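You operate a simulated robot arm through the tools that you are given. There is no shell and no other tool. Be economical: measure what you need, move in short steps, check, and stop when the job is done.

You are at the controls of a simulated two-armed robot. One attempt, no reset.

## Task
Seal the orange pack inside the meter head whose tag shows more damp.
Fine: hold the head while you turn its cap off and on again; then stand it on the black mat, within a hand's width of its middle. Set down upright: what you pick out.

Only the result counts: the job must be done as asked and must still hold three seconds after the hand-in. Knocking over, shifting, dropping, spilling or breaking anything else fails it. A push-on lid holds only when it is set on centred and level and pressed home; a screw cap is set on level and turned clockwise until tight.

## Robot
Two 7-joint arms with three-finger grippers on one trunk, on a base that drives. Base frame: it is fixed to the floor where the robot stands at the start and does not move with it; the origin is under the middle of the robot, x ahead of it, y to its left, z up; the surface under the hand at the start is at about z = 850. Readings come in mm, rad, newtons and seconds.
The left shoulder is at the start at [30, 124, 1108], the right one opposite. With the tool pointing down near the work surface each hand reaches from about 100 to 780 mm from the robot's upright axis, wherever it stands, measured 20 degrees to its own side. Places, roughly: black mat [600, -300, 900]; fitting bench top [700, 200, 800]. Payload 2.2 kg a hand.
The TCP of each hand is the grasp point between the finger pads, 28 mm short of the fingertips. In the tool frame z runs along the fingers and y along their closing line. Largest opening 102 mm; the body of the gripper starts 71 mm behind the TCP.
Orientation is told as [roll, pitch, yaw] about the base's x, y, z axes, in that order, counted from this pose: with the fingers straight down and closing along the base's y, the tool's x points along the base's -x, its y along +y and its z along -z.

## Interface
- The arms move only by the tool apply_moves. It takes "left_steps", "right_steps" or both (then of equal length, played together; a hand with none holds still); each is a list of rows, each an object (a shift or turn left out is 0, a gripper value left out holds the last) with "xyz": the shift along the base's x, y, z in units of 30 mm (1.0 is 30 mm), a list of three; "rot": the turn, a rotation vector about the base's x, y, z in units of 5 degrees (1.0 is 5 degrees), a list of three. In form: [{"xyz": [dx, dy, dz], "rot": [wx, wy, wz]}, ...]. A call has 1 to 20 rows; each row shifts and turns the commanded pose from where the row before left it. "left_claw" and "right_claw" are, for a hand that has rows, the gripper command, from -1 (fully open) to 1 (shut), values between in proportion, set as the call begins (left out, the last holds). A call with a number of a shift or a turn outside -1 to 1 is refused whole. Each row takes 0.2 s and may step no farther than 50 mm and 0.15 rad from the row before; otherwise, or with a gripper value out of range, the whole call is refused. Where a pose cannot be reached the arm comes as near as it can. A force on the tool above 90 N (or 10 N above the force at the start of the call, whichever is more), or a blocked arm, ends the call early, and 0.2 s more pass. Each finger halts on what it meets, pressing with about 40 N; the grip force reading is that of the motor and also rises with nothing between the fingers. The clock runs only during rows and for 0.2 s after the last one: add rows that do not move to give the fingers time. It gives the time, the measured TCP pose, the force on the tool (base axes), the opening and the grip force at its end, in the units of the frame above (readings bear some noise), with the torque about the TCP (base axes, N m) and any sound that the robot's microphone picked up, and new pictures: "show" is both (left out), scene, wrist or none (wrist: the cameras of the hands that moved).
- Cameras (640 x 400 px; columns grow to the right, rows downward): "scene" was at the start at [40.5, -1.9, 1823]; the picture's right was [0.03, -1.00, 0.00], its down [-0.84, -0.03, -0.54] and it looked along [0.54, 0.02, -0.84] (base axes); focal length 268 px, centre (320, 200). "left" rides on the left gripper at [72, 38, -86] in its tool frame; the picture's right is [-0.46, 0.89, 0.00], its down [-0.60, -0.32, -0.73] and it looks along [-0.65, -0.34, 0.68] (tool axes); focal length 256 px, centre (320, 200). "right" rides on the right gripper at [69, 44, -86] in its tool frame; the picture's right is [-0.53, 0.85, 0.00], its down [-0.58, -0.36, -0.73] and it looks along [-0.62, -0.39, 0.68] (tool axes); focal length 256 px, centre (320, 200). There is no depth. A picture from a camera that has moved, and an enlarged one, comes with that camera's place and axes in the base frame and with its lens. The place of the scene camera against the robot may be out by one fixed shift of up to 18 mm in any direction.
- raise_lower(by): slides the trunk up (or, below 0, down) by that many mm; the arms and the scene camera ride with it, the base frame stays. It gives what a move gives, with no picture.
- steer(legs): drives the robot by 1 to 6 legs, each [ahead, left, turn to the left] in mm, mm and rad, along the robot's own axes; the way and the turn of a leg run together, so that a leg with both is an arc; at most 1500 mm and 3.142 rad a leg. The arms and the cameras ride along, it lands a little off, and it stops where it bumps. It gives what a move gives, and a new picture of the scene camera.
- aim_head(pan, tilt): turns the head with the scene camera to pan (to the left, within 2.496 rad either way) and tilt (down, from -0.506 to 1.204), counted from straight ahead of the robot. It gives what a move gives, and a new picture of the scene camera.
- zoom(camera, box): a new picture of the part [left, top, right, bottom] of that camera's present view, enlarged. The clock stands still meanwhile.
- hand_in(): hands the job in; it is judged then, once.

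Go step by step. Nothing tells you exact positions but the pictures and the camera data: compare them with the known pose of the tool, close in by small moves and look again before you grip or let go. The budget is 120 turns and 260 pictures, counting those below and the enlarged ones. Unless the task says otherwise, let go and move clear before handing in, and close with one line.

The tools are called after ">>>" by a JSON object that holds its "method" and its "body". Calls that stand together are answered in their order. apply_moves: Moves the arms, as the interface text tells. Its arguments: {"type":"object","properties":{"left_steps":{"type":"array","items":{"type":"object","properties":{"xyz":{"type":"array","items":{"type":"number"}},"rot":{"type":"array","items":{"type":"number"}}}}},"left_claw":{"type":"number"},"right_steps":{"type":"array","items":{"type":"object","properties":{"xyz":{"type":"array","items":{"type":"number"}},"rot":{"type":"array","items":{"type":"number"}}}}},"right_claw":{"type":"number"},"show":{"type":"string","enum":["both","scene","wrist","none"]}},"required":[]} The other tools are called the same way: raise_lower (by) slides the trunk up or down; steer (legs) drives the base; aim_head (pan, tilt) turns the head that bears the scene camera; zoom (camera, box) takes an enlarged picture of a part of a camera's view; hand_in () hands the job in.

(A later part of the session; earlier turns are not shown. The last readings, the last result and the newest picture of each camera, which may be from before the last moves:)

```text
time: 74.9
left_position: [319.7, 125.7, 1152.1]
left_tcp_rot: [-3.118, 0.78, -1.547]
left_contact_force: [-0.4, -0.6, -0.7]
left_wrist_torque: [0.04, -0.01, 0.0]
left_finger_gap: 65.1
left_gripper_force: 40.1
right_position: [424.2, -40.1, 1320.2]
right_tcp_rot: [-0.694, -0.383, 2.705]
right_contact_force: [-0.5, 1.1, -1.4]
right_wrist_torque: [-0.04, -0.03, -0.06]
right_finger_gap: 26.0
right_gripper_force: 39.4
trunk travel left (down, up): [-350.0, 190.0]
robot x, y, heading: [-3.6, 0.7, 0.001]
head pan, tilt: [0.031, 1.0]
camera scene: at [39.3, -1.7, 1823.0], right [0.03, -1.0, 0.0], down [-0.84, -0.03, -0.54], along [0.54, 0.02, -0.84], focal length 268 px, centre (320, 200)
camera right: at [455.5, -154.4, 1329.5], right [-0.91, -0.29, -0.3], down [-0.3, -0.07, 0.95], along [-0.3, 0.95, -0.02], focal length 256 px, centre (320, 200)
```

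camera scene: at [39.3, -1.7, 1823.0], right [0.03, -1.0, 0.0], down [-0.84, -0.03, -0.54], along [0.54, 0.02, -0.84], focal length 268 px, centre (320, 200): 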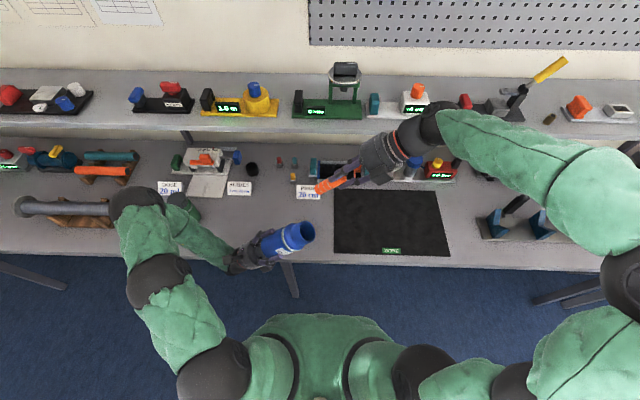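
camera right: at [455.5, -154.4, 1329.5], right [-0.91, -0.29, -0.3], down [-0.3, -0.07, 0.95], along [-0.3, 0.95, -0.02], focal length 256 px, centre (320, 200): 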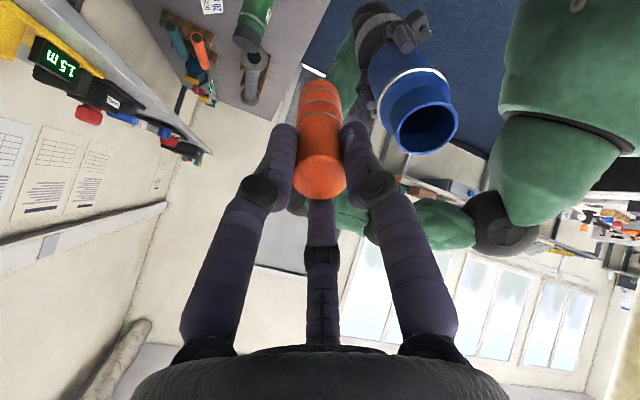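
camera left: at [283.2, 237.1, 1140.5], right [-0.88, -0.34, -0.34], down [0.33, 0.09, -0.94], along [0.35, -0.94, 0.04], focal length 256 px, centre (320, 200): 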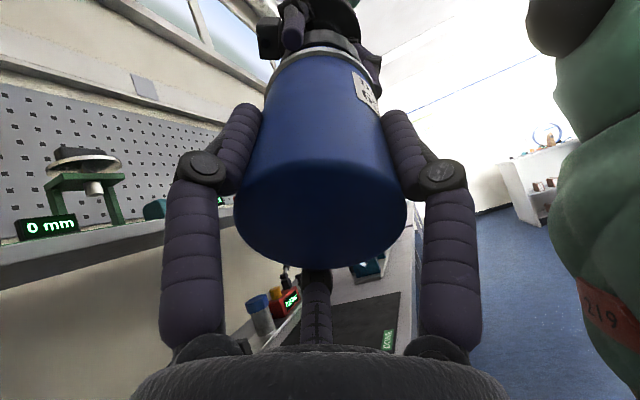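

Aligned; moving 104 mm in -x onto the bottle axis.

>>> {"method": "apply_moves", "body": {"right_steps": [{"xyz": [-0.86, 0, 0]}, {"xyz": [-0.86, 0, 0]}, {"xyz": [-0.86, 0, 0]}, {"xyz": [-0.86, 0, 0]}, {}], "show": "wrist"}}

>>> {"method": "zoom", "body": {"camera": "scene", "box": [220, 180, 380, 280]}}

```text
time: 76.1
left_position: [322.0, 125.9, 1152.6]
left_tcp_rot: [-3.122, 0.779, -1.548]
left_contact_force: [0.0, 0.5, -0.3]
left_wrist_torque: [0.03, -0.04, -0.01]
left_finger_gap: 65.2
left_gripper_force: 39.7
right_position: [322.0, -41.6, 1319.4]
right_tcp_rot: [-0.691, -0.383, 2.703]
right_contact_force: [0.4, -0.8, -1.5]
right_wrist_torque: [-0.04, 0.03, 0.0]
right_finger_gap: 26.1
right_gripper_force: 39.8
trunk travel left (down, up): [-350.0, 190.0]
robot x, y, heading: [0.8, -2.4, 0.002]
head pan, tilt: [0.031, 1.0]
camera right: at [353.5, -155.0, 1327.6], right [-0.91, -0.29, -0.3], down [-0.29, -0.07, 0.95], along [-0.3, 0.95, -0.03], focal length 256 px, centre (320, 200)
```

right: 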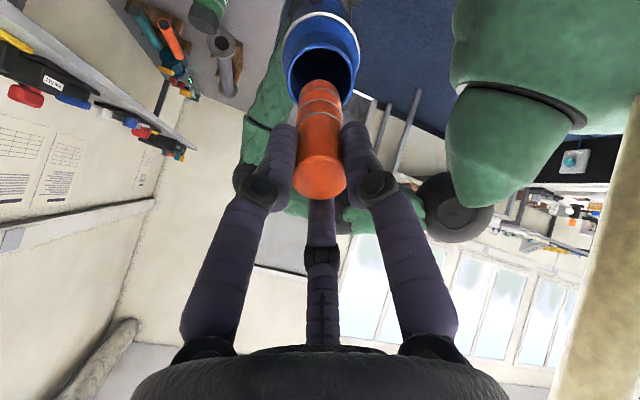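

```text
4.00 times, centred on (300, 230) of scene
camera zoom: at [41.9, -1.7, 1822.9], right [0.03, -1.0, 0.0], down [-0.84, -0.03, -0.54], along [0.54, 0.02, -0.84], focal length 1071 px, centre (400, 80)
```

zoom: 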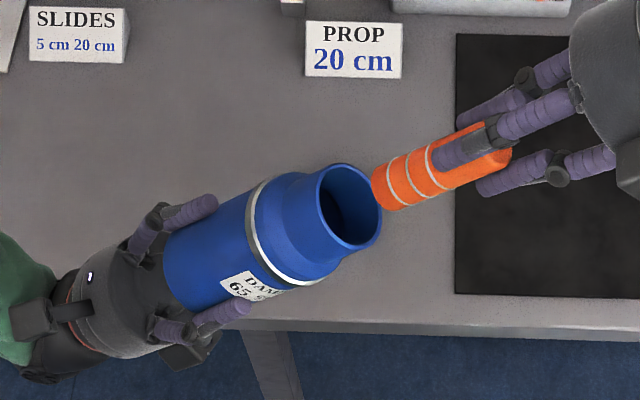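

Pack axis lines up with the mouth. Inserting along the axis, first 45 mm.

>>> {"method": "apply_moves", "body": {"right_steps": [{"xyz": [0, 0.351, -0.356]}, {"xyz": [0, 0.351, -0.356]}, {"xyz": [0, 0.351, -0.356]}, {}], "show": "wrist"}}

>>> {"method": "zoom", "body": {"camera": "scene", "box": [220, 180, 380, 280]}}

```text
time: 77.1
left_position: [320.6, 125.0, 1152.7]
left_tcp_rot: [-3.119, 0.778, -1.546]
left_contact_force: [-0.6, -0.5, 0.0]
left_wrist_torque: [0.0, -0.02, -0.01]
left_finger_gap: 64.8
left_gripper_force: 40.1
right_position: [321.0, -10.3, 1287.3]
right_tcp_rot: [-0.692, -0.383, 2.702]
right_contact_force: [-0.5, 0.8, -0.2]
right_wrist_torque: [-0.02, 0.02, -0.02]
right_finger_gap: 26.1
right_gripper_force: 40.3
trunk travel left (down, up): [-350.0, 190.0]
robot x, y, heading: [1.0, -2.4, 0.002]
head pan, tilt: [0.031, 1.0]
camera right: at [353.1, -123.0, 1296.4], right [-0.91, -0.29, -0.3], down [-0.29, -0.07, 0.95], along [-0.3, 0.95, -0.03], focal length 256 px, centre (320, 200)
```

right: 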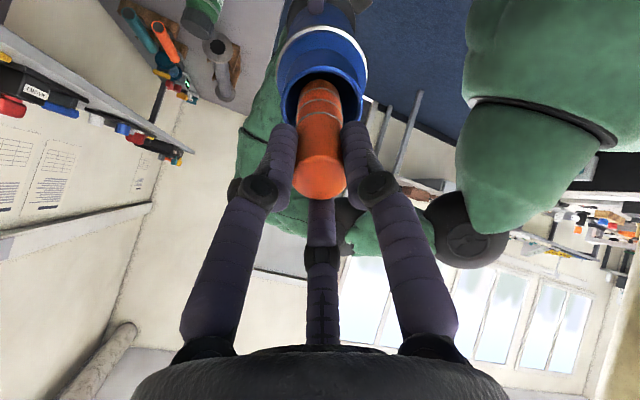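

```text
4.00 times, centred on (300, 230) of scene
camera zoom: at [40.3, -2.1, 1823.0], right [0.03, -1.0, 0.0], down [-0.84, -0.03, -0.54], along [0.54, 0.02, -0.84], focal length 1071 px, centre (400, 80)
```

zoom: 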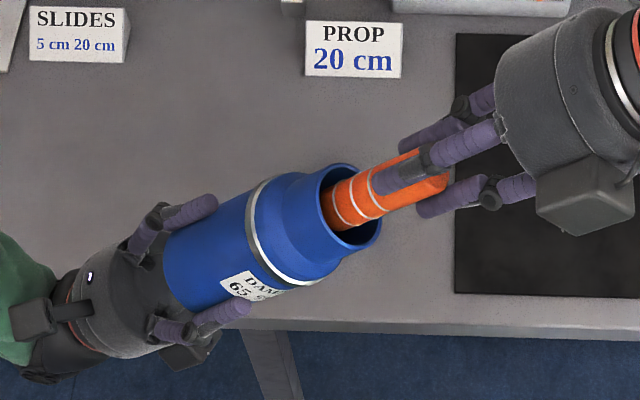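

It's entering cleanly. 37 mm more.

>>> {"method": "apply_moves", "body": {"right_steps": [{"xyz": [0, 0.29, -0.295]}, {"xyz": [0, 0.29, -0.295]}, {"xyz": [0, 0.29, -0.295]}, {}], "show": "wrist"}}

>>> {"method": "zoom", "body": {"camera": "scene", "box": [220, 180, 380, 280]}}

```text
time: 78.1
left_position: [321.6, 125.9, 1151.2]
left_tcp_rot: [-3.119, 0.779, -1.546]
left_contact_force: [-1.1, 0.1, -0.3]
left_wrist_torque: [0.05, 0.01, 0.01]
left_finger_gap: 65.2
left_gripper_force: 39.5
right_position: [320.2, 16.5, 1260.9]
right_tcp_rot: [-0.692, -0.38, 2.703]
right_contact_force: [0.2, -1.3, -0.5]
right_wrist_torque: [-0.02, 0.0, -0.02]
right_finger_gap: 26.1
right_gripper_force: 39.7
trunk travel left (down, up): [-350.0, 190.0]
robot x, y, heading: [0.2, -2.1, 0.003]
head pan, tilt: [0.031, 1.0]
camera right: at [353.0, -96.6, 1269.4], right [-0.91, -0.29, -0.3], down [-0.29, -0.07, 0.95], along [-0.3, 0.95, -0.03], focal length 256 px, centre (320, 200)
```

right: 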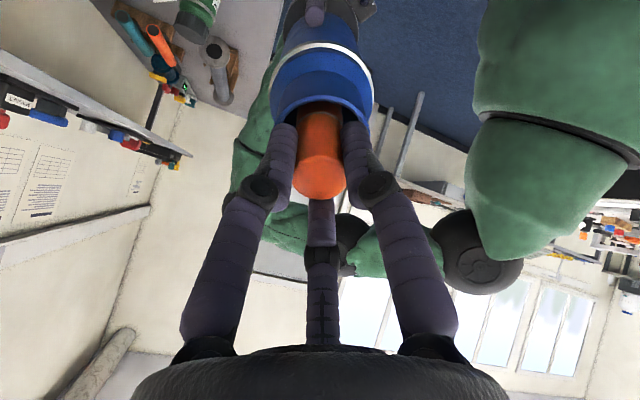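

```text
4.00 times, centred on (300, 230) of scene
camera zoom: at [40.4, -2.2, 1823.0], right [0.03, -1.0, 0.0], down [-0.84, -0.03, -0.54], along [0.54, 0.02, -0.84], focal length 1071 px, centre (400, 80)
```

zoom: 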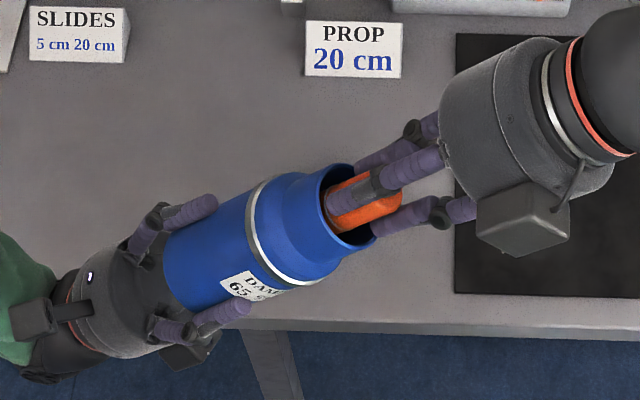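

The fingertips are at the rim and the pack is mostly inside. Opening just slightly to let it slide in.

>>> {"method": "apply_moves", "body": {"right_steps": [{}, {}, {}], "right_claw": 0.28, "show": "wrist"}}

>>> {"method": "zoom", "body": {"camera": "scene", "box": [220, 180, 380, 280]}}

```text
time: 78.9
left_position: [321.8, 126.4, 1151.9]
left_tcp_rot: [-3.119, 0.779, -1.547]
left_contact_force: [0.1, 0.7, 0.0]
left_wrist_torque: [0.06, -0.02, 0.02]
left_finger_gap: 65.2
left_gripper_force: 39.9
right_position: [319.9, 16.6, 1260.6]
right_tcp_rot: [-0.692, -0.382, 2.704]
right_contact_force: [-0.8, -0.3, 1.0]
right_wrist_torque: [0.03, 0.0, 0.02]
right_finger_gap: 36.7
right_gripper_force: 0.1
trunk travel left (down, up): [-350.0, 190.0]
robot x, y, heading: [-2.3, 0.7, -0.001]
head pan, tilt: [0.031, 1.0]
camera right: at [353.1, -96.5, 1269.4], right [-0.91, -0.29, -0.3], down [-0.29, -0.07, 0.95], along [-0.3, 0.95, -0.03], focal length 256 px, centre (320, 200)
```

right: 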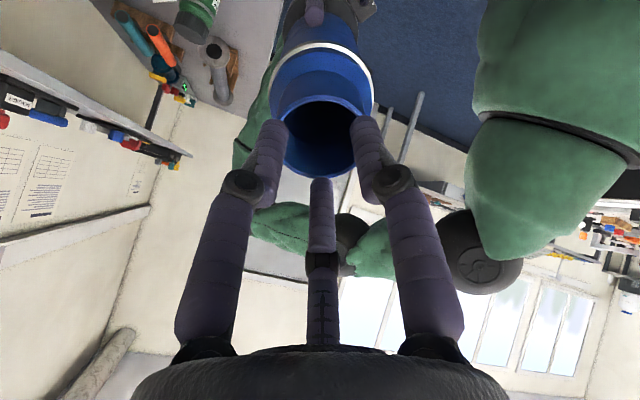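

```text
4.00 times, centred on (300, 230) of scene
camera zoom: at [40.6, -1.8, 1823.0], right [0.03, -1.0, 0.0], down [-0.84, -0.03, -0.54], along [0.54, 0.02, -0.84], focal length 1071 px, centre (400, 80)
```

zoom: 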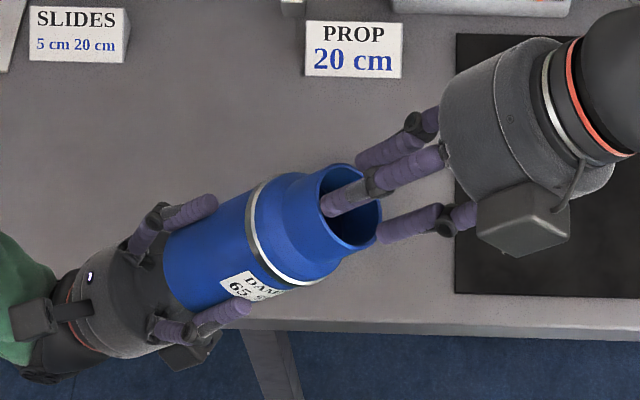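

The pack has slid inside. Retreating, straightening the hand, and heading back over the cap.

>>> {"method": "apply_moves", "body": {"right_steps": [{"xyz": [0, -0.66, 0.67]}, {"xyz": [0, -0.66, 0.67]}, {"xyz": [0, -0.66, 0.67]}, {"xyz": [0.667, 0, 0], "rot": [-0.99, 0, 0]}, {"xyz": [0.667, 0, 0], "rot": [-0.99, 0, 0]}, {"xyz": [0.667, 0, 0], "rot": [-0.99, 0, 0]}, {"xyz": [0.667, 0, 0], "rot": [-0.99, 0, 0]}, {"xyz": [0.667, 0, 0], "rot": [-0.99, 0, 0]}, {"xyz": [0.667, 0, 0], "rot": [-0.99, 0, 0]}, {"xyz": [0.667, 0, 0], "rot": [-0.99, 0, 0]}, {"xyz": [0.667, 0, 0], "rot": [-0.99, 0, 0]}, {"xyz": [0.667, 0, 0], "rot": [-0.99, 0, 0]}, {"xyz": [0, 0.75, -0.98]}, {"xyz": [0, 0.75, -0.98]}, {"xyz": [0, 0.75, -0.98]}, {"xyz": [0, 0.75, -0.98]}, {"xyz": [0, 0.75, -0.98]}, {"xyz": [0, 0, -1]}, {"xyz": [0, 0, -1]}, {"xyz": [0, 0, -1]}]}}

>>> {"method": "zoom", "body": {"camera": "scene", "box": [220, 180, 380, 280]}}

```text
time: 83.1
left_position: [322.2, 126.7, 1151.4]
left_tcp_rot: [-3.121, 0.779, -1.55]
left_contact_force: [0.1, 0.2, -1.1]
left_wrist_torque: [0.06, 0.0, 0.0]
left_finger_gap: 65.3
left_gripper_force: 39.5
right_position: [502.2, 71.3, 1082.2]
right_tcp_rot: [-0.006, 0.011, 2.568]
right_contact_force: [-0.3, 0.7, 0.9]
right_wrist_torque: [-0.04, -0.01, -0.04]
right_finger_gap: 36.6
right_gripper_force: 0.1
trunk travel left (down, up): [-350.0, 190.0]
robot x, y, heading: [2.1, -1.1, 0.005]
head pan, tilt: [0.031, 1.0]
camera scene: at [41.4, -1.8, 1823.0], right [0.03, -1.0, 0.0], down [-0.84, -0.03, -0.54], along [0.54, 0.02, -0.84], focal length 268 px, centre (320, 200)
camera right: at [535.0, -3.3, 1167.5], right [-0.91, -0.42, -0.01], down [-0.29, 0.62, 0.73], along [-0.3, 0.66, -0.69], focal length 256 px, centre (320, 200)
```

scene: 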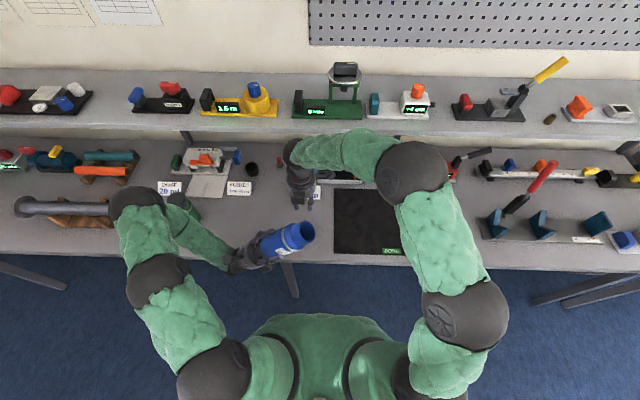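
right: 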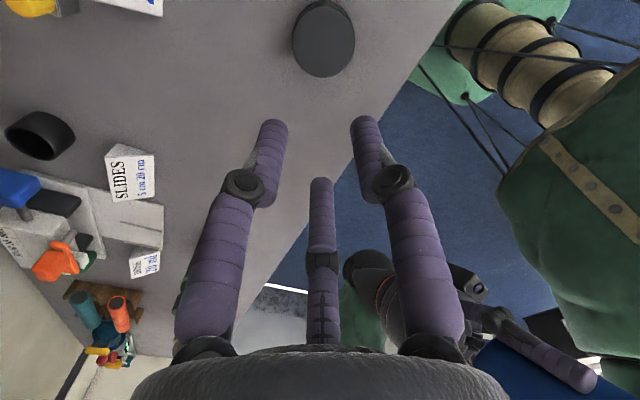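

```text
4.00 times, centred on (300, 230) of scene
camera zoom: at [41.4, -1.8, 1823.0], right [0.03, -1.0, 0.0], down [-0.84, -0.03, -0.54], along [0.54, 0.02, -0.84], focal length 1071 px, centre (400, 80)
```

zoom: 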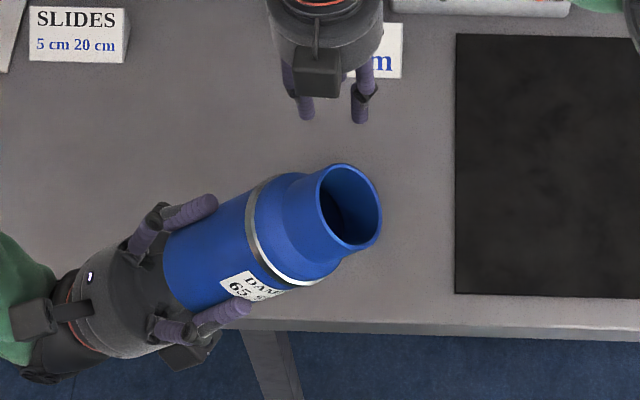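

The cap is still standing in place. I'll zoom to measure its centre precisely.

>>> {"method": "zoom", "body": {"camera": "right", "box": [264, 0, 392, 80]}}

```text
5.00 times, centred on (328, 40) of right
camera zoom: at [535.0, -3.3, 1167.5], right [-0.91, -0.42, -0.01], down [-0.29, 0.62, 0.73], along [-0.3, 0.66, -0.69], focal length 1280 px, centre (280, 1000)
```

zoom: 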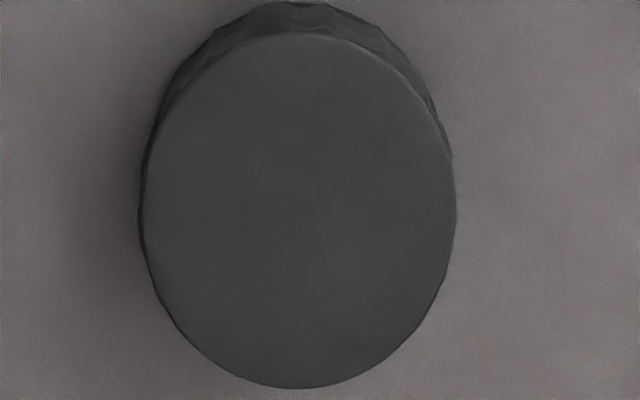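

The cap centre is ≈(500, 68.5). Opening fully and descending to z≈883.

>>> {"method": "apply_moves", "body": {"right_steps": [{"xyz": [-0.02, -0.03, -0.4]}, {"xyz": [0, 0, -0.95]}, {"xyz": [0, 0, -0.95]}, {"xyz": [0, 0, -0.95]}, {"xyz": [0, 0, -0.95]}, {"xyz": [0, 0, -0.95]}, {"xyz": [0, 0, -0.95]}, {"xyz": [0, 0, -0.5]}, {}], "right_claw": -1, "show": "wrist"}}

```text
time: 85.1
left_position: [321.2, 125.6, 1151.9]
left_tcp_rot: [-3.119, 0.777, -1.546]
left_contact_force: [0.5, 0.5, 0.0]
left_wrist_torque: [0.05, 0.0, 0.01]
left_finger_gap: 65.1
left_gripper_force: 39.8
right_position: [501.2, 69.0, 885.0]
right_tcp_rot: [-0.002, 0.012, 2.567]
right_contact_force: [-0.2, -0.1, 0.3]
right_wrist_torque: [0.0, -0.03, 0.01]
right_finger_gap: 102.1
right_gripper_force: 0.1
trunk travel left (down, up): [-350.0, 190.0]
robot x, y, heading: [-3.2, -1.2, -0.006]
head pan, tilt: [0.031, 1.0]
camera right: at [532.4, -4.7, 971.7], right [-0.91, -0.42, -0.01], down [-0.29, 0.62, 0.73], along [-0.3, 0.66, -0.69], focal length 256 px, centre (320, 200)
```

right: 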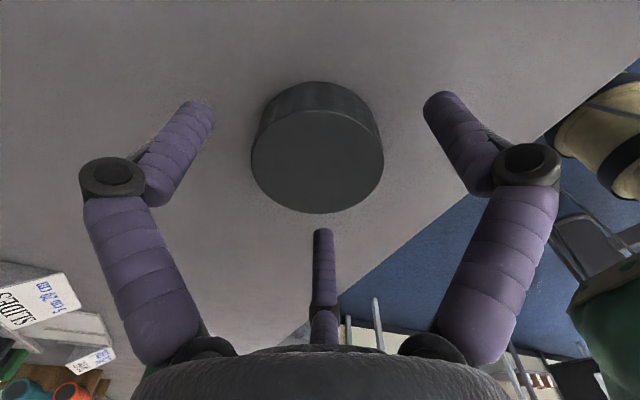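

Good. Closing on the cap.

>>> {"method": "apply_moves", "body": {"right_steps": [{}, {}, {}, {}, {}], "right_claw": 1, "show": "none"}}

```text
time: 86.3
left_position: [321.0, 126.0, 1151.9]
left_tcp_rot: [-3.119, 0.779, -1.546]
left_contact_force: [-0.1, 0.3, -0.7]
left_wrist_torque: [0.05, 0.02, 0.0]
left_finger_gap: 65.1
left_gripper_force: 39.9
right_position: [499.8, 70.7, 886.0]
right_tcp_rot: [-0.004, 0.011, 2.567]
right_contact_force: [1.2, 1.0, 6.4]
right_wrist_torque: [-0.17, 0.07, 0.05]
right_finger_gap: 61.8
right_gripper_force: 40.3
trunk travel left (down, up): [-350.0, 190.0]
robot x, y, heading: [2.6, -2.2, 0.001]
head pan, tilt: [0.031, 1.0]
```

Cap gripped. Lifting it and returning to the pre-approach point.

>>> {"method": "apply_moves", "body": {"right_steps": [{"xyz": [0, 0, 0.6]}, {"xyz": [0, 0, 1]}, {"xyz": [0, 0, 1]}, {"xyz": [0, 0, 1]}, {"xyz": [0, 0, 1]}, {"xyz": [0, 0, 1]}, {"xyz": [0, -0.42, 1]}, {"xyz": [0, -0.42, 1]}, {"xyz": [0, -0.42, 1]}, {"xyz": [0, -0.42, 1]}, {"xyz": [0, -0.42, 1]}, {"xyz": [0, -0.42, 1], "rot": [0.99, 0, 0]}, {"xyz": [0, -0.42, 1], "rot": [0.99, 0, 0]}, {"xyz": [0, -0.42, 1], "rot": [0.99, 0, 0]}, {"xyz": [0, -0.38, 0.9], "rot": [0.99, 0, 0]}, {"rot": [0.99, 0, 0]}, {"rot": [0.99, 0, 0]}, {"rot": [0.99, 0, 0]}, {"rot": [0.99, 0, 0]}, {"rot": [0.99, 0, 0]}], "show": "scene"}}

```text
time: 90.5
left_position: [321.3, 124.7, 1151.4]
left_tcp_rot: [-3.119, 0.779, -1.547]
left_contact_force: [-0.9, 0.5, 0.2]
left_wrist_torque: [0.02, -0.01, 0.0]
left_finger_gap: 65.2
left_gripper_force: 40.0
right_position: [499.5, -42.4, 1322.0]
right_tcp_rot: [-0.692, -0.384, 2.704]
right_contact_force: [-0.5, 0.7, -0.8]
right_wrist_torque: [0.02, -0.01, 0.0]
right_finger_gap: 61.7
right_gripper_force: 39.9
trunk travel left (down, up): [-350.0, 190.0]
robot x, y, heading: [-1.2, -1.5, -0.001]
head pan, tilt: [0.031, 1.0]
camera scene: at [40.8, -2.3, 1823.0], right [0.03, -1.0, 0.0], down [-0.84, -0.03, -0.54], along [0.54, 0.02, -0.84], focal length 268 px, centre (320, 200)
```

scene: 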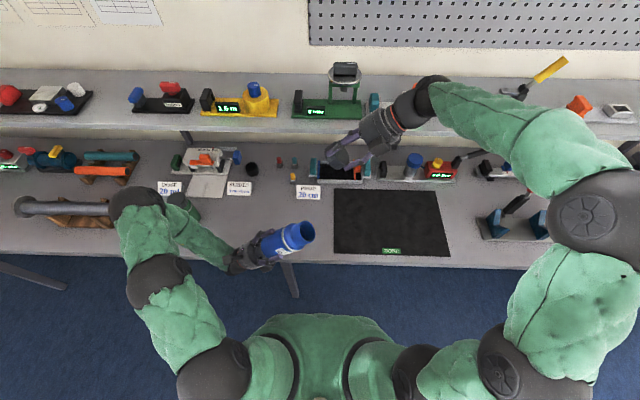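

On the line again; moving 179 mm in -x onto the bottle axis.

>>> {"method": "apply_moves", "body": {"right_steps": [{"xyz": [-0.85, 0, 0]}, {"xyz": [-0.85, 0, 0]}, {"xyz": [-0.85, 0, 0]}, {"xyz": [-0.85, 0, 0]}, {"xyz": [-0.85, 0, 0]}, {"xyz": [-0.85, 0, 0]}, {"xyz": [-0.85, 0, 0]}, {"xyz": [0, 0.468, -0.475]}, {"xyz": [0, 0.468, -0.475]}, {"xyz": [0, 0.35, -0.356]}, {}], "show": "wrist"}}

>>> {"method": "zoom", "body": {"camera": "scene", "box": [220, 180, 380, 280]}}

```text
time: 92.9
left_position: [321.7, 126.0, 1152.1]
left_tcp_rot: [-3.12, 0.777, -1.546]
left_contact_force: [0.1, 0.6, -1.8]
left_wrist_torque: [0.06, 0.02, -0.03]
left_finger_gap: 65.1
left_gripper_force: 39.9
right_position: [321.6, -3.9, 1282.4]
right_tcp_rot: [-0.693, -0.384, 2.703]
right_contact_force: [0.5, -0.7, 0.3]
right_wrist_torque: [0.0, -0.03, -0.01]
right_finger_gap: 61.7
right_gripper_force: 39.7
trunk travel left (down, up): [-350.0, 190.0]
robot x, y, heading: [1.2, -3.4, -0.003]
head pan, tilt: [0.031, 1.0]
camera right: at [354.0, -117.6, 1290.7], right [-0.91, -0.29, -0.3], down [-0.29, -0.07, 0.95], along [-0.3, 0.95, -0.03], focal length 256 px, centre (320, 200)
```

right: 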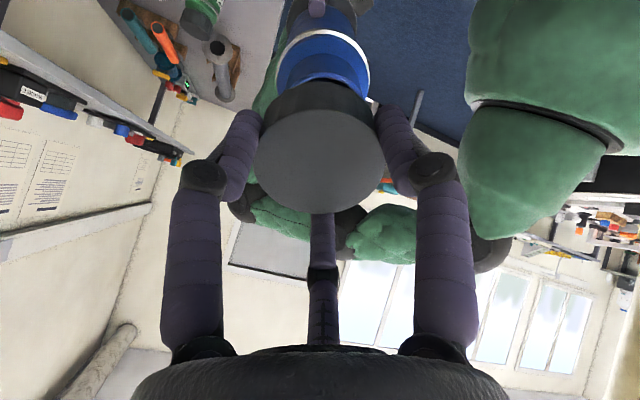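

```text
4.00 times, centred on (300, 230) of scene
camera zoom: at [40.2, -2.1, 1823.0], right [0.03, -1.0, 0.0], down [-0.84, -0.03, -0.54], along [0.54, 0.02, -0.84], focal length 1071 px, centre (400, 80)
```

zoom: 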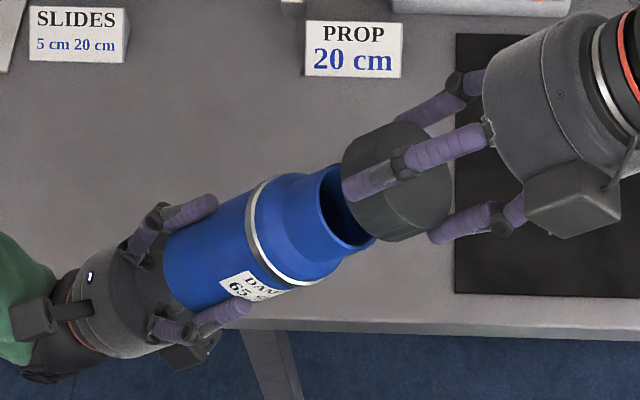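

Cap lined up with the mouth. Advancing 30 mm, then in small steps until thread contact.

>>> {"method": "apply_moves", "body": {"right_steps": [{"xyz": [0, 0.234, -0.237]}, {"xyz": [0, 0.234, -0.237]}, {"xyz": [0, 0.234, -0.237]}, {}], "show": "none"}}

>>> {"method": "zoom", "body": {"camera": "scene", "box": [220, 180, 380, 280]}}

```text
time: 93.9
left_position: [323.0, 126.6, 1150.7]
left_tcp_rot: [-3.117, 0.781, -1.543]
left_contact_force: [4.6, 20.9, -16.9]
left_wrist_torque: [-0.19, 0.01, -0.06]
left_finger_gap: 65.1
left_gripper_force: 40.0
right_position: [322.7, 16.5, 1262.5]
right_tcp_rot: [-0.697, -0.379, 2.703]
right_contact_force: [-6.1, -21.3, 16.4]
right_wrist_torque: [-0.38, 0.56, 0.64]
right_finger_gap: 61.7
right_gripper_force: 39.9
trunk travel left (down, up): [-350.0, 190.0]
robot x, y, heading: [-0.5, 3.1, 0.004]
head pan, tilt: [0.031, 1.0]
```

```text
4.00 times, centred on (300, 230) of scene
camera zoom: at [40.4, -2.1, 1823.0], right [0.03, -1.0, 0.0], down [-0.84, -0.03, -0.54], along [0.54, 0.02, -0.84], focal length 1071 px, centre (400, 80)
```

zoom: 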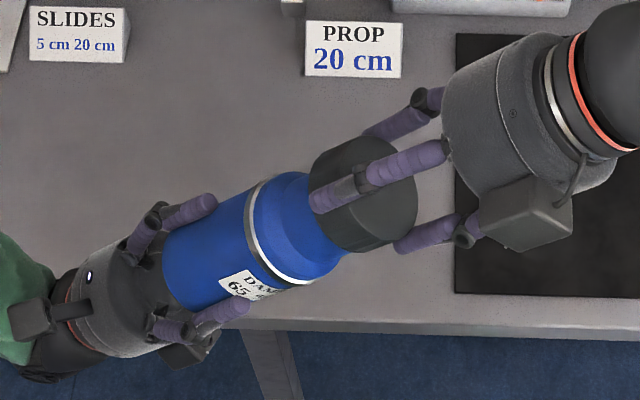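

Contact came at the rim: the force's lever arm points to the -x edge, so the cap is a couple of mm too far in +x. Backing off, shifting 2 mm in -x and trying again.

>>> {"method": "apply_moves", "body": {"right_steps": [{"xyz": [0, -0.094, 0.095]}, {"xyz": [-0.07, 0, 0]}, {"xyz": [0, 0.047, -0.047]}, {"xyz": [0, 0.047, -0.047]}, {"xyz": [0, 0.047, -0.047]}, {"xyz": [0, 0.047, -0.047]}], "show": "none"}}

```text
time: 95.3
left_position: [322.5, 126.0, 1152.0]
left_tcp_rot: [-3.118, 0.779, -1.546]
left_contact_force: [-0.6, -0.5, -0.1]
left_wrist_torque: [0.08, 0.01, -0.03]
left_finger_gap: 65.2
left_gripper_force: 39.9
right_position: [317.8, 20.3, 1258.8]
right_tcp_rot: [-0.692, -0.382, 2.705]
right_contact_force: [0.0, 0.1, -0.2]
right_wrist_torque: [-0.01, 0.05, -0.01]
right_finger_gap: 61.5
right_gripper_force: 39.9
trunk travel left (down, up): [-350.0, 190.0]
robot x, y, heading: [0.9, -0.9, -0.001]
head pan, tilt: [0.031, 1.0]
```

That did it: past the rim with no force. Advancing in 2 mm steps.

>>> {"method": "apply_moves", "body": {"right_steps": [{"xyz": [0, 0.047, -0.047]}, {"xyz": [0, 0.047, -0.047]}, {"xyz": [0, 0.047, -0.047]}], "show": "none"}}

```text
time: 96.1
left_position: [321.6, 126.4, 1151.6]
left_tcp_rot: [-3.12, 0.778, -1.548]
left_contact_force: [-0.1, 0.1, -0.9]
left_wrist_torque: [0.06, 0.01, 0.01]
left_finger_gap: 65.1
left_gripper_force: 39.8
right_position: [319.5, 23.2, 1254.4]
right_tcp_rot: [-0.693, -0.383, 2.704]
right_contact_force: [-0.2, 0.0, -0.2]
right_wrist_torque: [-0.01, -0.01, 0.0]
right_finger_gap: 61.7
right_gripper_force: 40.1
trunk travel left (down, up): [-350.0, 190.0]
robot x, y, heading: [0.5, 0.5, 0.004]
head pan, tilt: [0.031, 1.0]
```

>>> {"method": "apply_moves", "body": {"right_steps": [{"xyz": [0, 0.047, -0.047]}, {"xyz": [0, 0.047, -0.047]}], "show": "none"}}

>>> {"method": "zoom", "body": {"camera": "scene", "box": [220, 180, 380, 280]}}

```text
time: 96.7
left_position: [320.7, 126.1, 1151.7]
left_tcp_rot: [-3.118, 0.779, -1.546]
left_contact_force: [-0.1, -0.5, -1.0]
left_wrist_torque: [0.07, -0.01, 0.0]
left_finger_gap: 65.3
left_gripper_force: 39.5
right_position: [319.0, 26.2, 1251.1]
right_tcp_rot: [-0.693, -0.382, 2.703]
right_contact_force: [0.0, 0.4, 0.3]
right_wrist_torque: [-0.01, -0.01, 0.0]
right_finger_gap: 61.6
right_gripper_force: 40.3
trunk travel left (down, up): [-350.0, 190.0]
robot x, y, heading: [0.4, 0.0, 0.001]
head pan, tilt: [0.031, 1.0]
```

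```text
4.00 times, centred on (300, 230) of scene
camera zoom: at [40.7, -1.9, 1823.0], right [0.03, -1.0, 0.0], down [-0.84, -0.03, -0.54], along [0.54, 0.02, -0.84], focal length 1071 px, centre (400, 80)
```

zoom: 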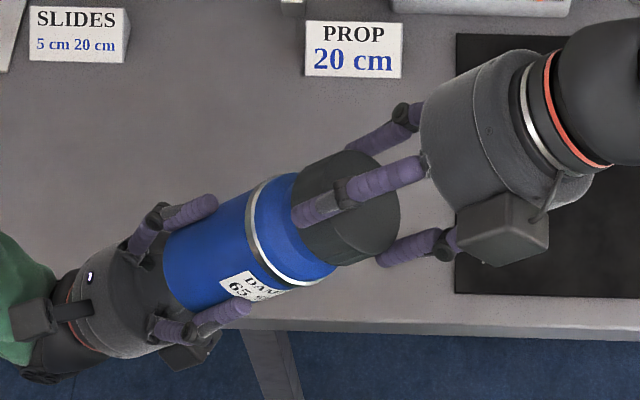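

About 6 mm from seated. Continuing gently.

>>> {"method": "apply_moves", "body": {"right_steps": [{"xyz": [0, 0.035, -0.035]}, {"xyz": [0, 0.035, -0.035]}], "show": "none"}}

```text
time: 97.3
left_position: [321.7, 124.8, 1151.1]
left_tcp_rot: [-3.118, 0.777, -1.545]
left_contact_force: [0.8, 1.3, -0.7]
left_wrist_torque: [0.06, 0.04, -0.01]
left_finger_gap: 65.2
left_gripper_force: 40.1
right_position: [318.7, 29.8, 1249.1]
right_tcp_rot: [-0.692, -0.382, 2.703]
right_contact_force: [-0.4, -0.3, -0.9]
right_wrist_torque: [-0.03, 0.01, -0.02]
right_finger_gap: 61.7
right_gripper_force: 40.1
trunk travel left (down, up): [-350.0, 190.0]
robot x, y, heading: [-4.9, 1.3, -0.003]
head pan, tilt: [0.031, 1.0]
```

>>> {"method": "apply_moves", "body": {"right_steps": [{"xyz": [0, 0.035, -0.035]}, {"xyz": [0, 0.035, -0.035]}, {}], "show": "none"}}

```text
time: 98.1
left_position: [321.2, 126.3, 1151.4]
left_tcp_rot: [-3.118, 0.778, -1.548]
left_contact_force: [-3.3, 1.9, 3.1]
left_wrist_torque: [0.42, -0.34, -0.3]
left_finger_gap: 65.2
left_gripper_force: 39.8
right_position: [318.7, 31.9, 1246.6]
right_tcp_rot: [-0.691, -0.382, 2.704]
right_contact_force: [3.6, -0.8, -5.0]
right_wrist_torque: [-1.01, 0.01, -0.01]
right_finger_gap: 61.9
right_gripper_force: 39.9
trunk travel left (down, up): [-350.0, 190.0]
robot x, y, heading: [-1.6, 0.3, -0.002]
head pan, tilt: [0.031, 1.0]
```

Light contact now. Starting to turn clockwise with a slight feed.

>>> {"method": "apply_moves", "body": {"right_steps": [{"rot": [0.006, 0.702, -0.712], "xyz": [0.01, 0.004, -0.004]}, {"rot": [0.006, 0.702, -0.712], "xyz": [0, 0.004, -0.004]}, {"rot": [0.006, 0.702, -0.712], "xyz": [0, 0.004, -0.004]}, {"rot": [0.006, 0.702, -0.712], "xyz": [0, 0.004, -0.004]}, {"rot": [0.006, 0.702, -0.712], "xyz": [0, 0.004, -0.004]}, {"rot": [0.006, 0.702, -0.712], "xyz": [0, 0.004, -0.004]}], "show": "none"}}

>>> {"method": "zoom", "body": {"camera": "scene", "box": [220, 180, 380, 280]}}

```text
time: 99.5
left_position: [323.1, 126.0, 1151.7]
left_tcp_rot: [-3.119, 0.778, -1.547]
left_contact_force: [-3.5, 4.5, 1.5]
left_wrist_torque: [-0.58, -0.56, -0.56]
left_finger_gap: 64.9
left_gripper_force: 39.9
right_position: [319.6, 31.7, 1245.6]
right_tcp_rot: [-0.424, -0.666, 2.189]
right_contact_force: [4.1, -3.0, -4.0]
right_wrist_torque: [-0.11, 0.17, 0.21]
right_finger_gap: 61.7
right_gripper_force: 40.1
trunk travel left (down, up): [-350.0, 190.0]
robot x, y, heading: [2.1, 0.4, 0.003]
head pan, tilt: [0.031, 1.0]
```

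```text
4.00 times, centred on (300, 230) of scene
camera zoom: at [40.7, -1.8, 1823.0], right [0.03, -1.0, 0.0], down [-0.84, -0.03, -0.54], along [0.54, 0.02, -0.84], focal length 1071 px, centre (400, 80)
```

zoom: 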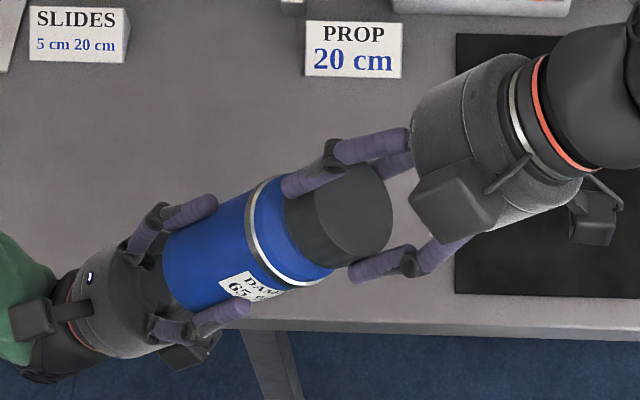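

The cap is at seated height. Turning on clockwise and watching for torque build-up.

>>> {"method": "apply_moves", "body": {"right_steps": [{"rot": [0.008, 0.983, -0.997], "xyz": [0, 0.004, -0.004]}, {"rot": [0.008, 0.983, -0.997], "xyz": [0, 0.004, -0.004]}, {"rot": [0.008, 0.983, -0.997], "xyz": [0, 0.004, -0.004]}, {"rot": [0.008, 0.983, -0.997], "xyz": [0, 0.004, -0.004]}, {"rot": [0.008, 0.983, -0.997], "xyz": [0, 0.004, -0.004]}, {"rot": [0.008, 0.983, -0.997], "xyz": [0, 0.004, -0.004]}, {"rot": [0.008, 0.983, -0.997], "xyz": [0, 0.004, -0.004]}, {"rot": [0.008, 0.983, -0.997], "xyz": [0, 0.004, -0.004]}, {"rot": [0.008, 0.983, -0.997], "xyz": [0, 0.004, -0.004]}, {"rot": [0.008, 0.983, -0.997], "xyz": [0, 0.004, -0.004]}], "show": "none"}}

```text
time: 101.7
left_position: [322.3, 124.6, 1151.9]
left_tcp_rot: [-3.119, 0.779, -1.547]
left_contact_force: [0.0, 2.4, -7.3]
left_wrist_torque: [-0.32, -0.22, -0.27]
left_finger_gap: 64.8
left_gripper_force: 40.4
right_position: [319.1, 32.6, 1245.1]
right_tcp_rot: [0.587, -0.538, 0.653]
right_contact_force: [-0.2, -2.1, 5.6]
right_wrist_torque: [0.76, 0.21, 0.3]
right_finger_gap: 61.6
right_gripper_force: 39.6
trunk travel left (down, up): [-350.0, 190.0]
robot x, y, heading: [-2.9, 2.3, 0.005]
head pan, tilt: [0.031, 1.0]
```

>>> {"method": "apply_moves", "body": {"right_steps": [{"rot": [0.008, 0.983, -0.997], "xyz": [0, 0.004, -0.004]}, {"rot": [0.008, 0.983, -0.997], "xyz": [0, 0.004, -0.004]}, {"rot": [0.008, 0.983, -0.997], "xyz": [0, 0.004, -0.004]}, {"rot": [0.008, 0.983, -0.997], "xyz": [0, 0.004, -0.004]}, {"rot": [0.008, 0.983, -0.997], "xyz": [0, 0.004, -0.004]}, {"rot": [0.008, 0.983, -0.997], "xyz": [0, 0.004, -0.004]}, {"rot": [0.008, 0.983, -0.997], "xyz": [0, 0.004, -0.004]}, {"rot": [0.008, 0.983, -0.997], "xyz": [0, 0.004, -0.004]}, {"rot": [0.008, 0.983, -0.997], "xyz": [0, 0.004, -0.004]}, {"rot": [0.008, 0.983, -0.997], "xyz": [0, 0.004, -0.004]}], "show": "none"}}

>>> {"method": "zoom", "body": {"camera": "scene", "box": [220, 180, 380, 280]}}

```text
time: 103.9
left_position: [322.5, 125.5, 1151.4]
left_tcp_rot: [-3.119, 0.781, -1.545]
left_contact_force: [-0.6, 4.3, -24.2]
left_wrist_torque: [0.62, -0.05, -0.18]
left_finger_gap: 65.5
left_gripper_force: 40.5
right_position: [319.5, 32.7, 1244.4]
right_tcp_rot: [0.742, 0.279, -0.298]
right_contact_force: [0.1, -3.8, 22.9]
right_wrist_torque: [1.19, 0.0, 0.15]
right_finger_gap: 62.2
right_gripper_force: 40.0
trunk travel left (down, up): [-350.0, 190.0]
robot x, y, heading: [3.0, -0.5, -0.001]
head pan, tilt: [0.031, 1.0]
```

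```text
4.00 times, centred on (300, 230) of scene
camera zoom: at [40.7, -1.8, 1823.0], right [0.03, -1.0, 0.0], down [-0.84, -0.03, -0.54], along [0.54, 0.02, -0.84], focal length 1071 px, centre (400, 80)
```

zoom: 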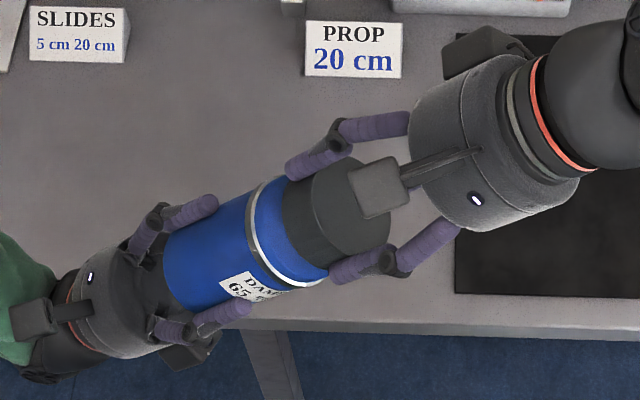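

Some lateral load builds from slight eccentricity; I'll relieve it a little and go on turning.

>>> {"method": "apply_moves", "body": {"right_steps": [{"xyz": [0, 0.02, 0.02]}, {"rot": [0.008, 0.983, -0.997]}, {"rot": [0.008, 0.983, -0.997]}, {"rot": [0.008, 0.983, -0.997]}, {"rot": [0.008, 0.983, -0.997]}, {"rot": [0.008, 0.983, -0.997]}, {"rot": [0.008, 0.983, -0.997]}, {"rot": [0.008, 0.983, -0.997]}, {"rot": [0.008, 0.983, -0.997]}, {"rot": [0.008, 0.983, -0.997]}, {"rot": [0.008, 0.983, -0.997]}], "show": "none"}}

>>> {"method": "zoom", "body": {"camera": "scene", "box": [220, 180, 380, 280]}}

```text
time: 106.3
left_position: [319.7, 126.5, 1152.2]
left_tcp_rot: [-3.12, 0.778, -1.549]
left_contact_force: [-11.7, 2.8, 0.9]
left_wrist_torque: [-0.4, 0.62, -2.31]
left_finger_gap: 63.8
left_gripper_force: 40.2
right_position: [319.3, 35.0, 1245.7]
right_tcp_rot: [-0.045, 0.784, -1.648]
right_contact_force: [12.1, -1.4, -3.4]
right_wrist_torque: [0.04, -1.72, 1.24]
right_finger_gap: 61.4
right_gripper_force: 39.8
trunk travel left (down, up): [-350.0, 190.0]
robot x, y, heading: [-2.1, -0.9, -0.002]
head pan, tilt: [0.031, 1.0]
```

```text
4.00 times, centred on (300, 230) of scene
camera zoom: at [40.7, -1.9, 1823.0], right [0.03, -1.0, 0.0], down [-0.84, -0.03, -0.54], along [0.54, 0.02, -0.84], focal length 1071 px, centre (400, 80)
```

zoom: 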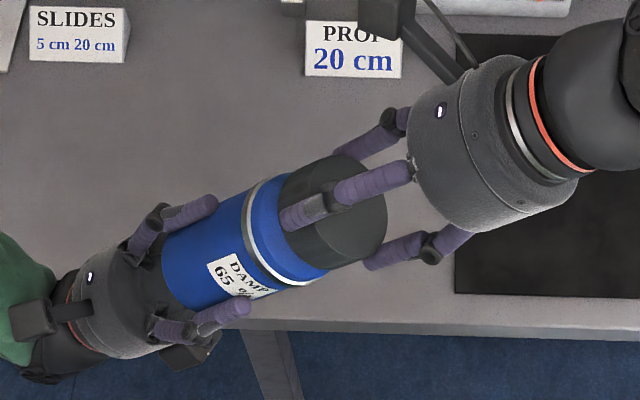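

Torque has risen to ~2 Nm and the bottle just began to slip in the left hand: the cap is tight. Now I open the left hand and withdraw it along the axis while the right holds the bottle by its cap.

>>> {"method": "apply_moves", "body": {"left_steps": [{}, {}, {}, {}, {"xyz": [0, 0.45, -0.46]}, {"xyz": [0, 0.585, -0.593]}, {"xyz": [0, 0.585, -0.593]}, {"xyz": [0, 0.585, -0.593]}, {"xyz": [0, 0.585, -0.593]}], "left_claw": -1, "show": "scene"}}

```text
time: 108.3
left_position: [313.4, 200.5, 1064.7]
left_tcp_rot: [-3.121, 0.777, -1.549]
left_contact_force: [-1.0, 0.4, -0.2]
left_wrist_torque: [0.02, -0.02, 0.06]
left_finger_gap: 101.7
left_gripper_force: 0.1
left hand out of reach, approached as far as the arm can: row 9
right_position: [318.8, 34.6, 1244.9]
right_tcp_rot: [-0.048, 0.782, -1.644]
right_contact_force: [-0.5, -0.1, -3.1]
right_wrist_torque: [-0.25, 0.01, 0.01]
right_finger_gap: 61.4
right_gripper_force: 39.8
trunk travel left (down, up): [-350.0, 190.0]
robot x, y, heading: [-0.3, -1.2, 0.001]
head pan, tilt: [0.031, 1.0]
camera scene: at [40.2, -1.3, 1823.0], right [0.03, -1.0, 0.0], down [-0.84, -0.03, -0.54], along [0.54, 0.02, -0.84], focal length 268 px, centre (320, 200)
```

scene: 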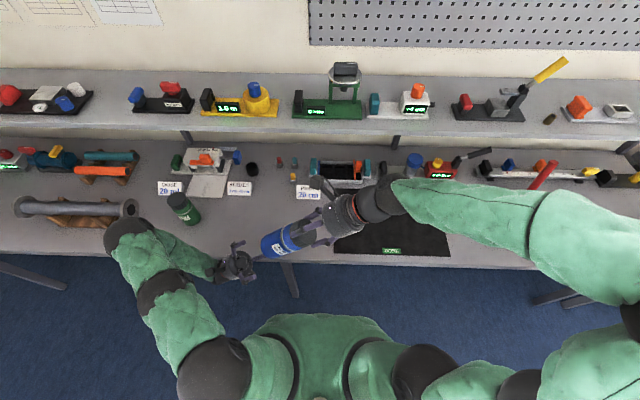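

The right hand holds the sealed bottle. Retreating, turning it upright and carrying it over the mat centre (≈(568, -267)).

>>> {"method": "apply_moves", "body": {"right_steps": [{"xyz": [0, -0.66, 0.67]}, {"xyz": [0, -0.66, 0.67]}, {"xyz": [0, -0.66, 0.67]}, {"xyz": [0.9, -0.6, 0], "rot": [-0.99, 0, 0]}, {"xyz": [0.9, -0.6, 0], "rot": [-0.99, 0, 0]}, {"xyz": [0.9, -0.6, 0], "rot": [-0.99, 0, 0]}, {"xyz": [0.9, -0.6, 0], "rot": [-0.99, 0, 0]}, {"xyz": [0.9, -0.6, 0], "rot": [-0.99, 0, 0]}, {"xyz": [0.9, -0.6, 0], "rot": [-0.99, 0, 0]}, {"xyz": [0.9, -0.6, 0], "rot": [-0.99, 0, 0]}, {"xyz": [0.9, -0.6, 0], "rot": [-0.99, 0, 0]}, {"xyz": [0.9, -0.6, 0], "rot": [-0.99, 0, 0]}, {"xyz": [0.07, -0.9, 0]}, {"xyz": [0.07, -0.9, 0]}, {"xyz": [0.06, -0.9, 0]}, {"xyz": [0, 0, -1]}, {"xyz": [0, 0, -1]}, {"xyz": [0, 0, -1]}, {"xyz": [0, 0, -1]}]}}

```text
time: 112.3
left_position: [315.5, 201.8, 1065.4]
left_tcp_rot: [-3.121, 0.778, -1.547]
left_contact_force: [0.6, 0.5, 0.1]
left_wrist_torque: [-0.02, -0.01, 0.01]
left_finger_gap: 102.0
left_gripper_force: 0.1
right_position: [569.7, -268.2, 1183.6]
right_tcp_rot: [0.005, 0.008, -1.625]
right_contact_force: [1.1, 0.2, -3.6]
right_wrist_torque: [0.0, 0.03, 0.01]
right_finger_gap: 61.5
right_gripper_force: 39.5
trunk travel left (down, up): [-350.0, 190.0]
robot x, y, heading: [-0.1, -0.6, 0.001]
head pan, tilt: [0.031, 1.0]
camera scene: at [41.7, -2.2, 1822.9], right [0.03, -1.0, 0.0], down [-0.84, -0.03, -0.54], along [0.54, 0.02, -0.84], focal length 268 px, centre (320, 200)
camera right: at [615.5, -203.2, 1269.4], right [0.82, -0.58, 0.0], down [-0.4, -0.56, 0.73], along [-0.42, -0.59, -0.69], focal length 256 px, centre (320, 200)
```

scene: 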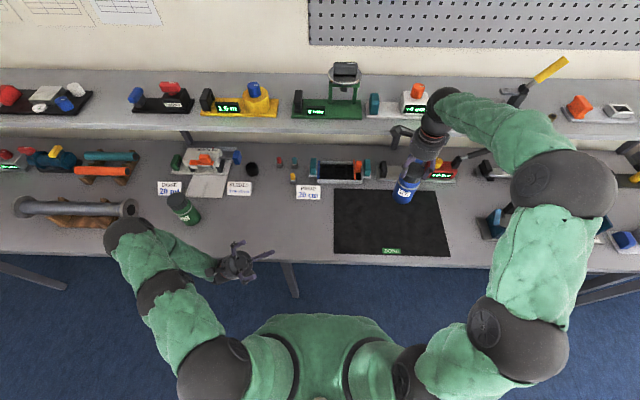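
right: 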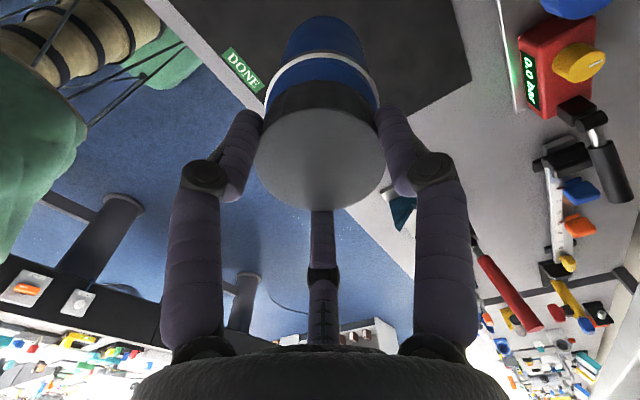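

Over the mat, upright. Descending to just above it.

>>> {"method": "apply_moves", "body": {"right_steps": [{"xyz": [0, 0, -1]}, {"xyz": [0, 0, -1]}, {"xyz": [0, 0, -1]}, {"xyz": [0, 0, -1]}, {"xyz": [0, 0, -0.7]}, {"xyz": [0, 0, -0.5]}, {}]}}

>>> {"method": "zoom", "body": {"camera": "scene", "box": [320, 170, 480, 270]}}

```text
time: 113.9
left_position: [315.0, 200.2, 1065.9]
left_tcp_rot: [-3.122, 0.779, -1.546]
left_contact_force: [0.2, -0.4, 0.7]
left_wrist_torque: [0.0, -0.04, 0.03]
left_finger_gap: 101.9
left_gripper_force: 0.0
right_position: [569.0, -269.2, 1028.5]
right_tcp_rot: [0.005, 0.008, -1.623]
right_contact_force: [0.0, 0.7, -3.5]
right_wrist_torque: [0.03, -0.02, 0.0]
right_finger_gap: 61.7
right_gripper_force: 40.1
trunk travel left (down, up): [-350.0, 190.0]
robot x, y, heading: [-1.6, 1.3, 0.002]
head pan, tilt: [0.031, 1.0]
camera scene: at [40.6, -1.9, 1823.0], right [0.03, -1.0, 0.0], down [-0.84, -0.03, -0.54], along [0.54, 0.02, -0.84], focal length 268 px, centre (320, 200)
camera right: at [614.9, -203.0, 1115.1], right [0.82, -0.58, 0.0], down [-0.4, -0.56, 0.73], along [-0.42, -0.59, -0.69], focal length 256 px, centre (320, 200)
```

scene: 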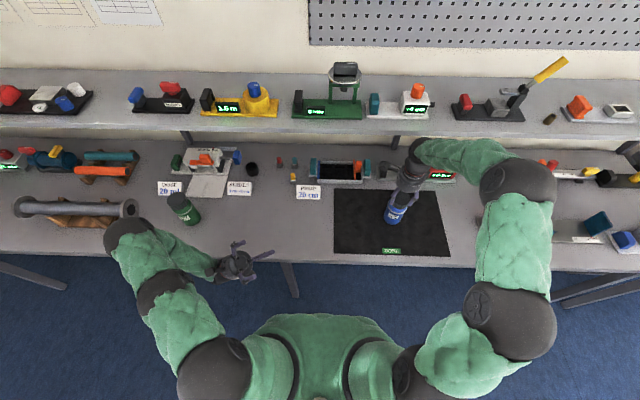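
right: 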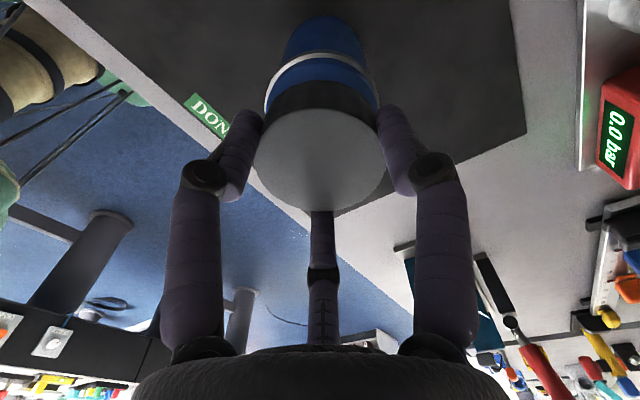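

```text
4.00 times, centred on (400, 220) of scene
camera zoom: at [40.6, -1.9, 1823.0], right [0.03, -1.0, 0.0], down [-0.84, -0.03, -0.54], along [0.54, 0.02, -0.84], focal length 1071 px, centre (0, 120)
```

zoom: 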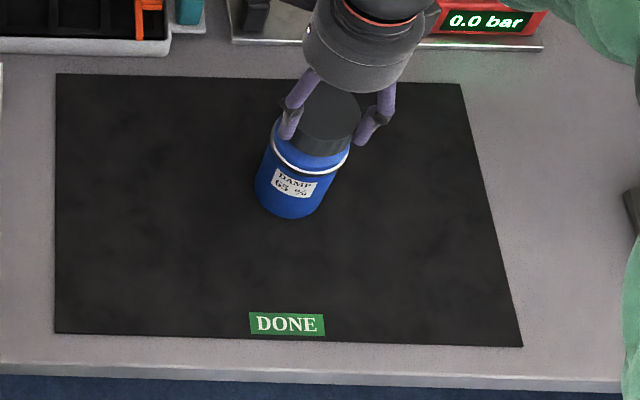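

The bottle is within ~16 mm of the mat's middle. Nudging to centre and lowering in small steps until contact.

>>> {"method": "apply_moves", "body": {"right_steps": [{"xyz": [0, 0.4, 0]}, {"xyz": [0, 0, -0.12]}, {"xyz": [0, 0, -0.12]}, {"xyz": [0, 0, -0.12]}, {"xyz": [0, 0, -0.12]}], "show": "none"}}

```text
time: 115.1
left_position: [313.6, 200.2, 1066.9]
left_tcp_rot: [-3.118, 0.778, -1.546]
left_contact_force: [-0.2, -0.8, 0.4]
left_wrist_torque: [0.0, -0.01, -0.01]
left_finger_gap: 101.7
left_gripper_force: 0.0
right_position: [568.5, -255.5, 1015.7]
right_tcp_rot: [0.007, 0.007, -1.625]
right_contact_force: [-0.7, 0.6, 3.0]
right_wrist_torque: [0.09, 0.29, -0.01]
right_finger_gap: 61.3
right_gripper_force: 40.4
trunk travel left (down, up): [-350.0, 190.0]
robot x, y, heading: [1.5, -0.3, 0.001]
head pan, tilt: [0.031, 1.0]
```

Touching the mat. One more millimetre, then release.

>>> {"method": "apply_moves", "body": {"right_steps": [{"xyz": [0, 0, -0.04]}, {}], "show": "none"}}

```text
time: 115.7
left_position: [314.6, 199.7, 1065.7]
left_tcp_rot: [-3.118, 0.779, -1.547]
left_contact_force: [0.5, -0.7, -0.5]
left_wrist_torque: [0.02, -0.03, -0.01]
left_finger_gap: 101.8
left_gripper_force: 0.1
right_position: [568.1, -255.0, 1016.6]
right_tcp_rot: [0.008, 0.007, -1.624]
right_contact_force: [-0.2, 0.4, 14.5]
right_wrist_torque: [0.25, 0.53, -0.03]
right_finger_gap: 61.7
right_gripper_force: 40.2
trunk travel left (down, up): [-350.0, 190.0]
robot x, y, heading: [-0.4, -2.3, 0.002]
head pan, tilt: [0.031, 1.0]
```

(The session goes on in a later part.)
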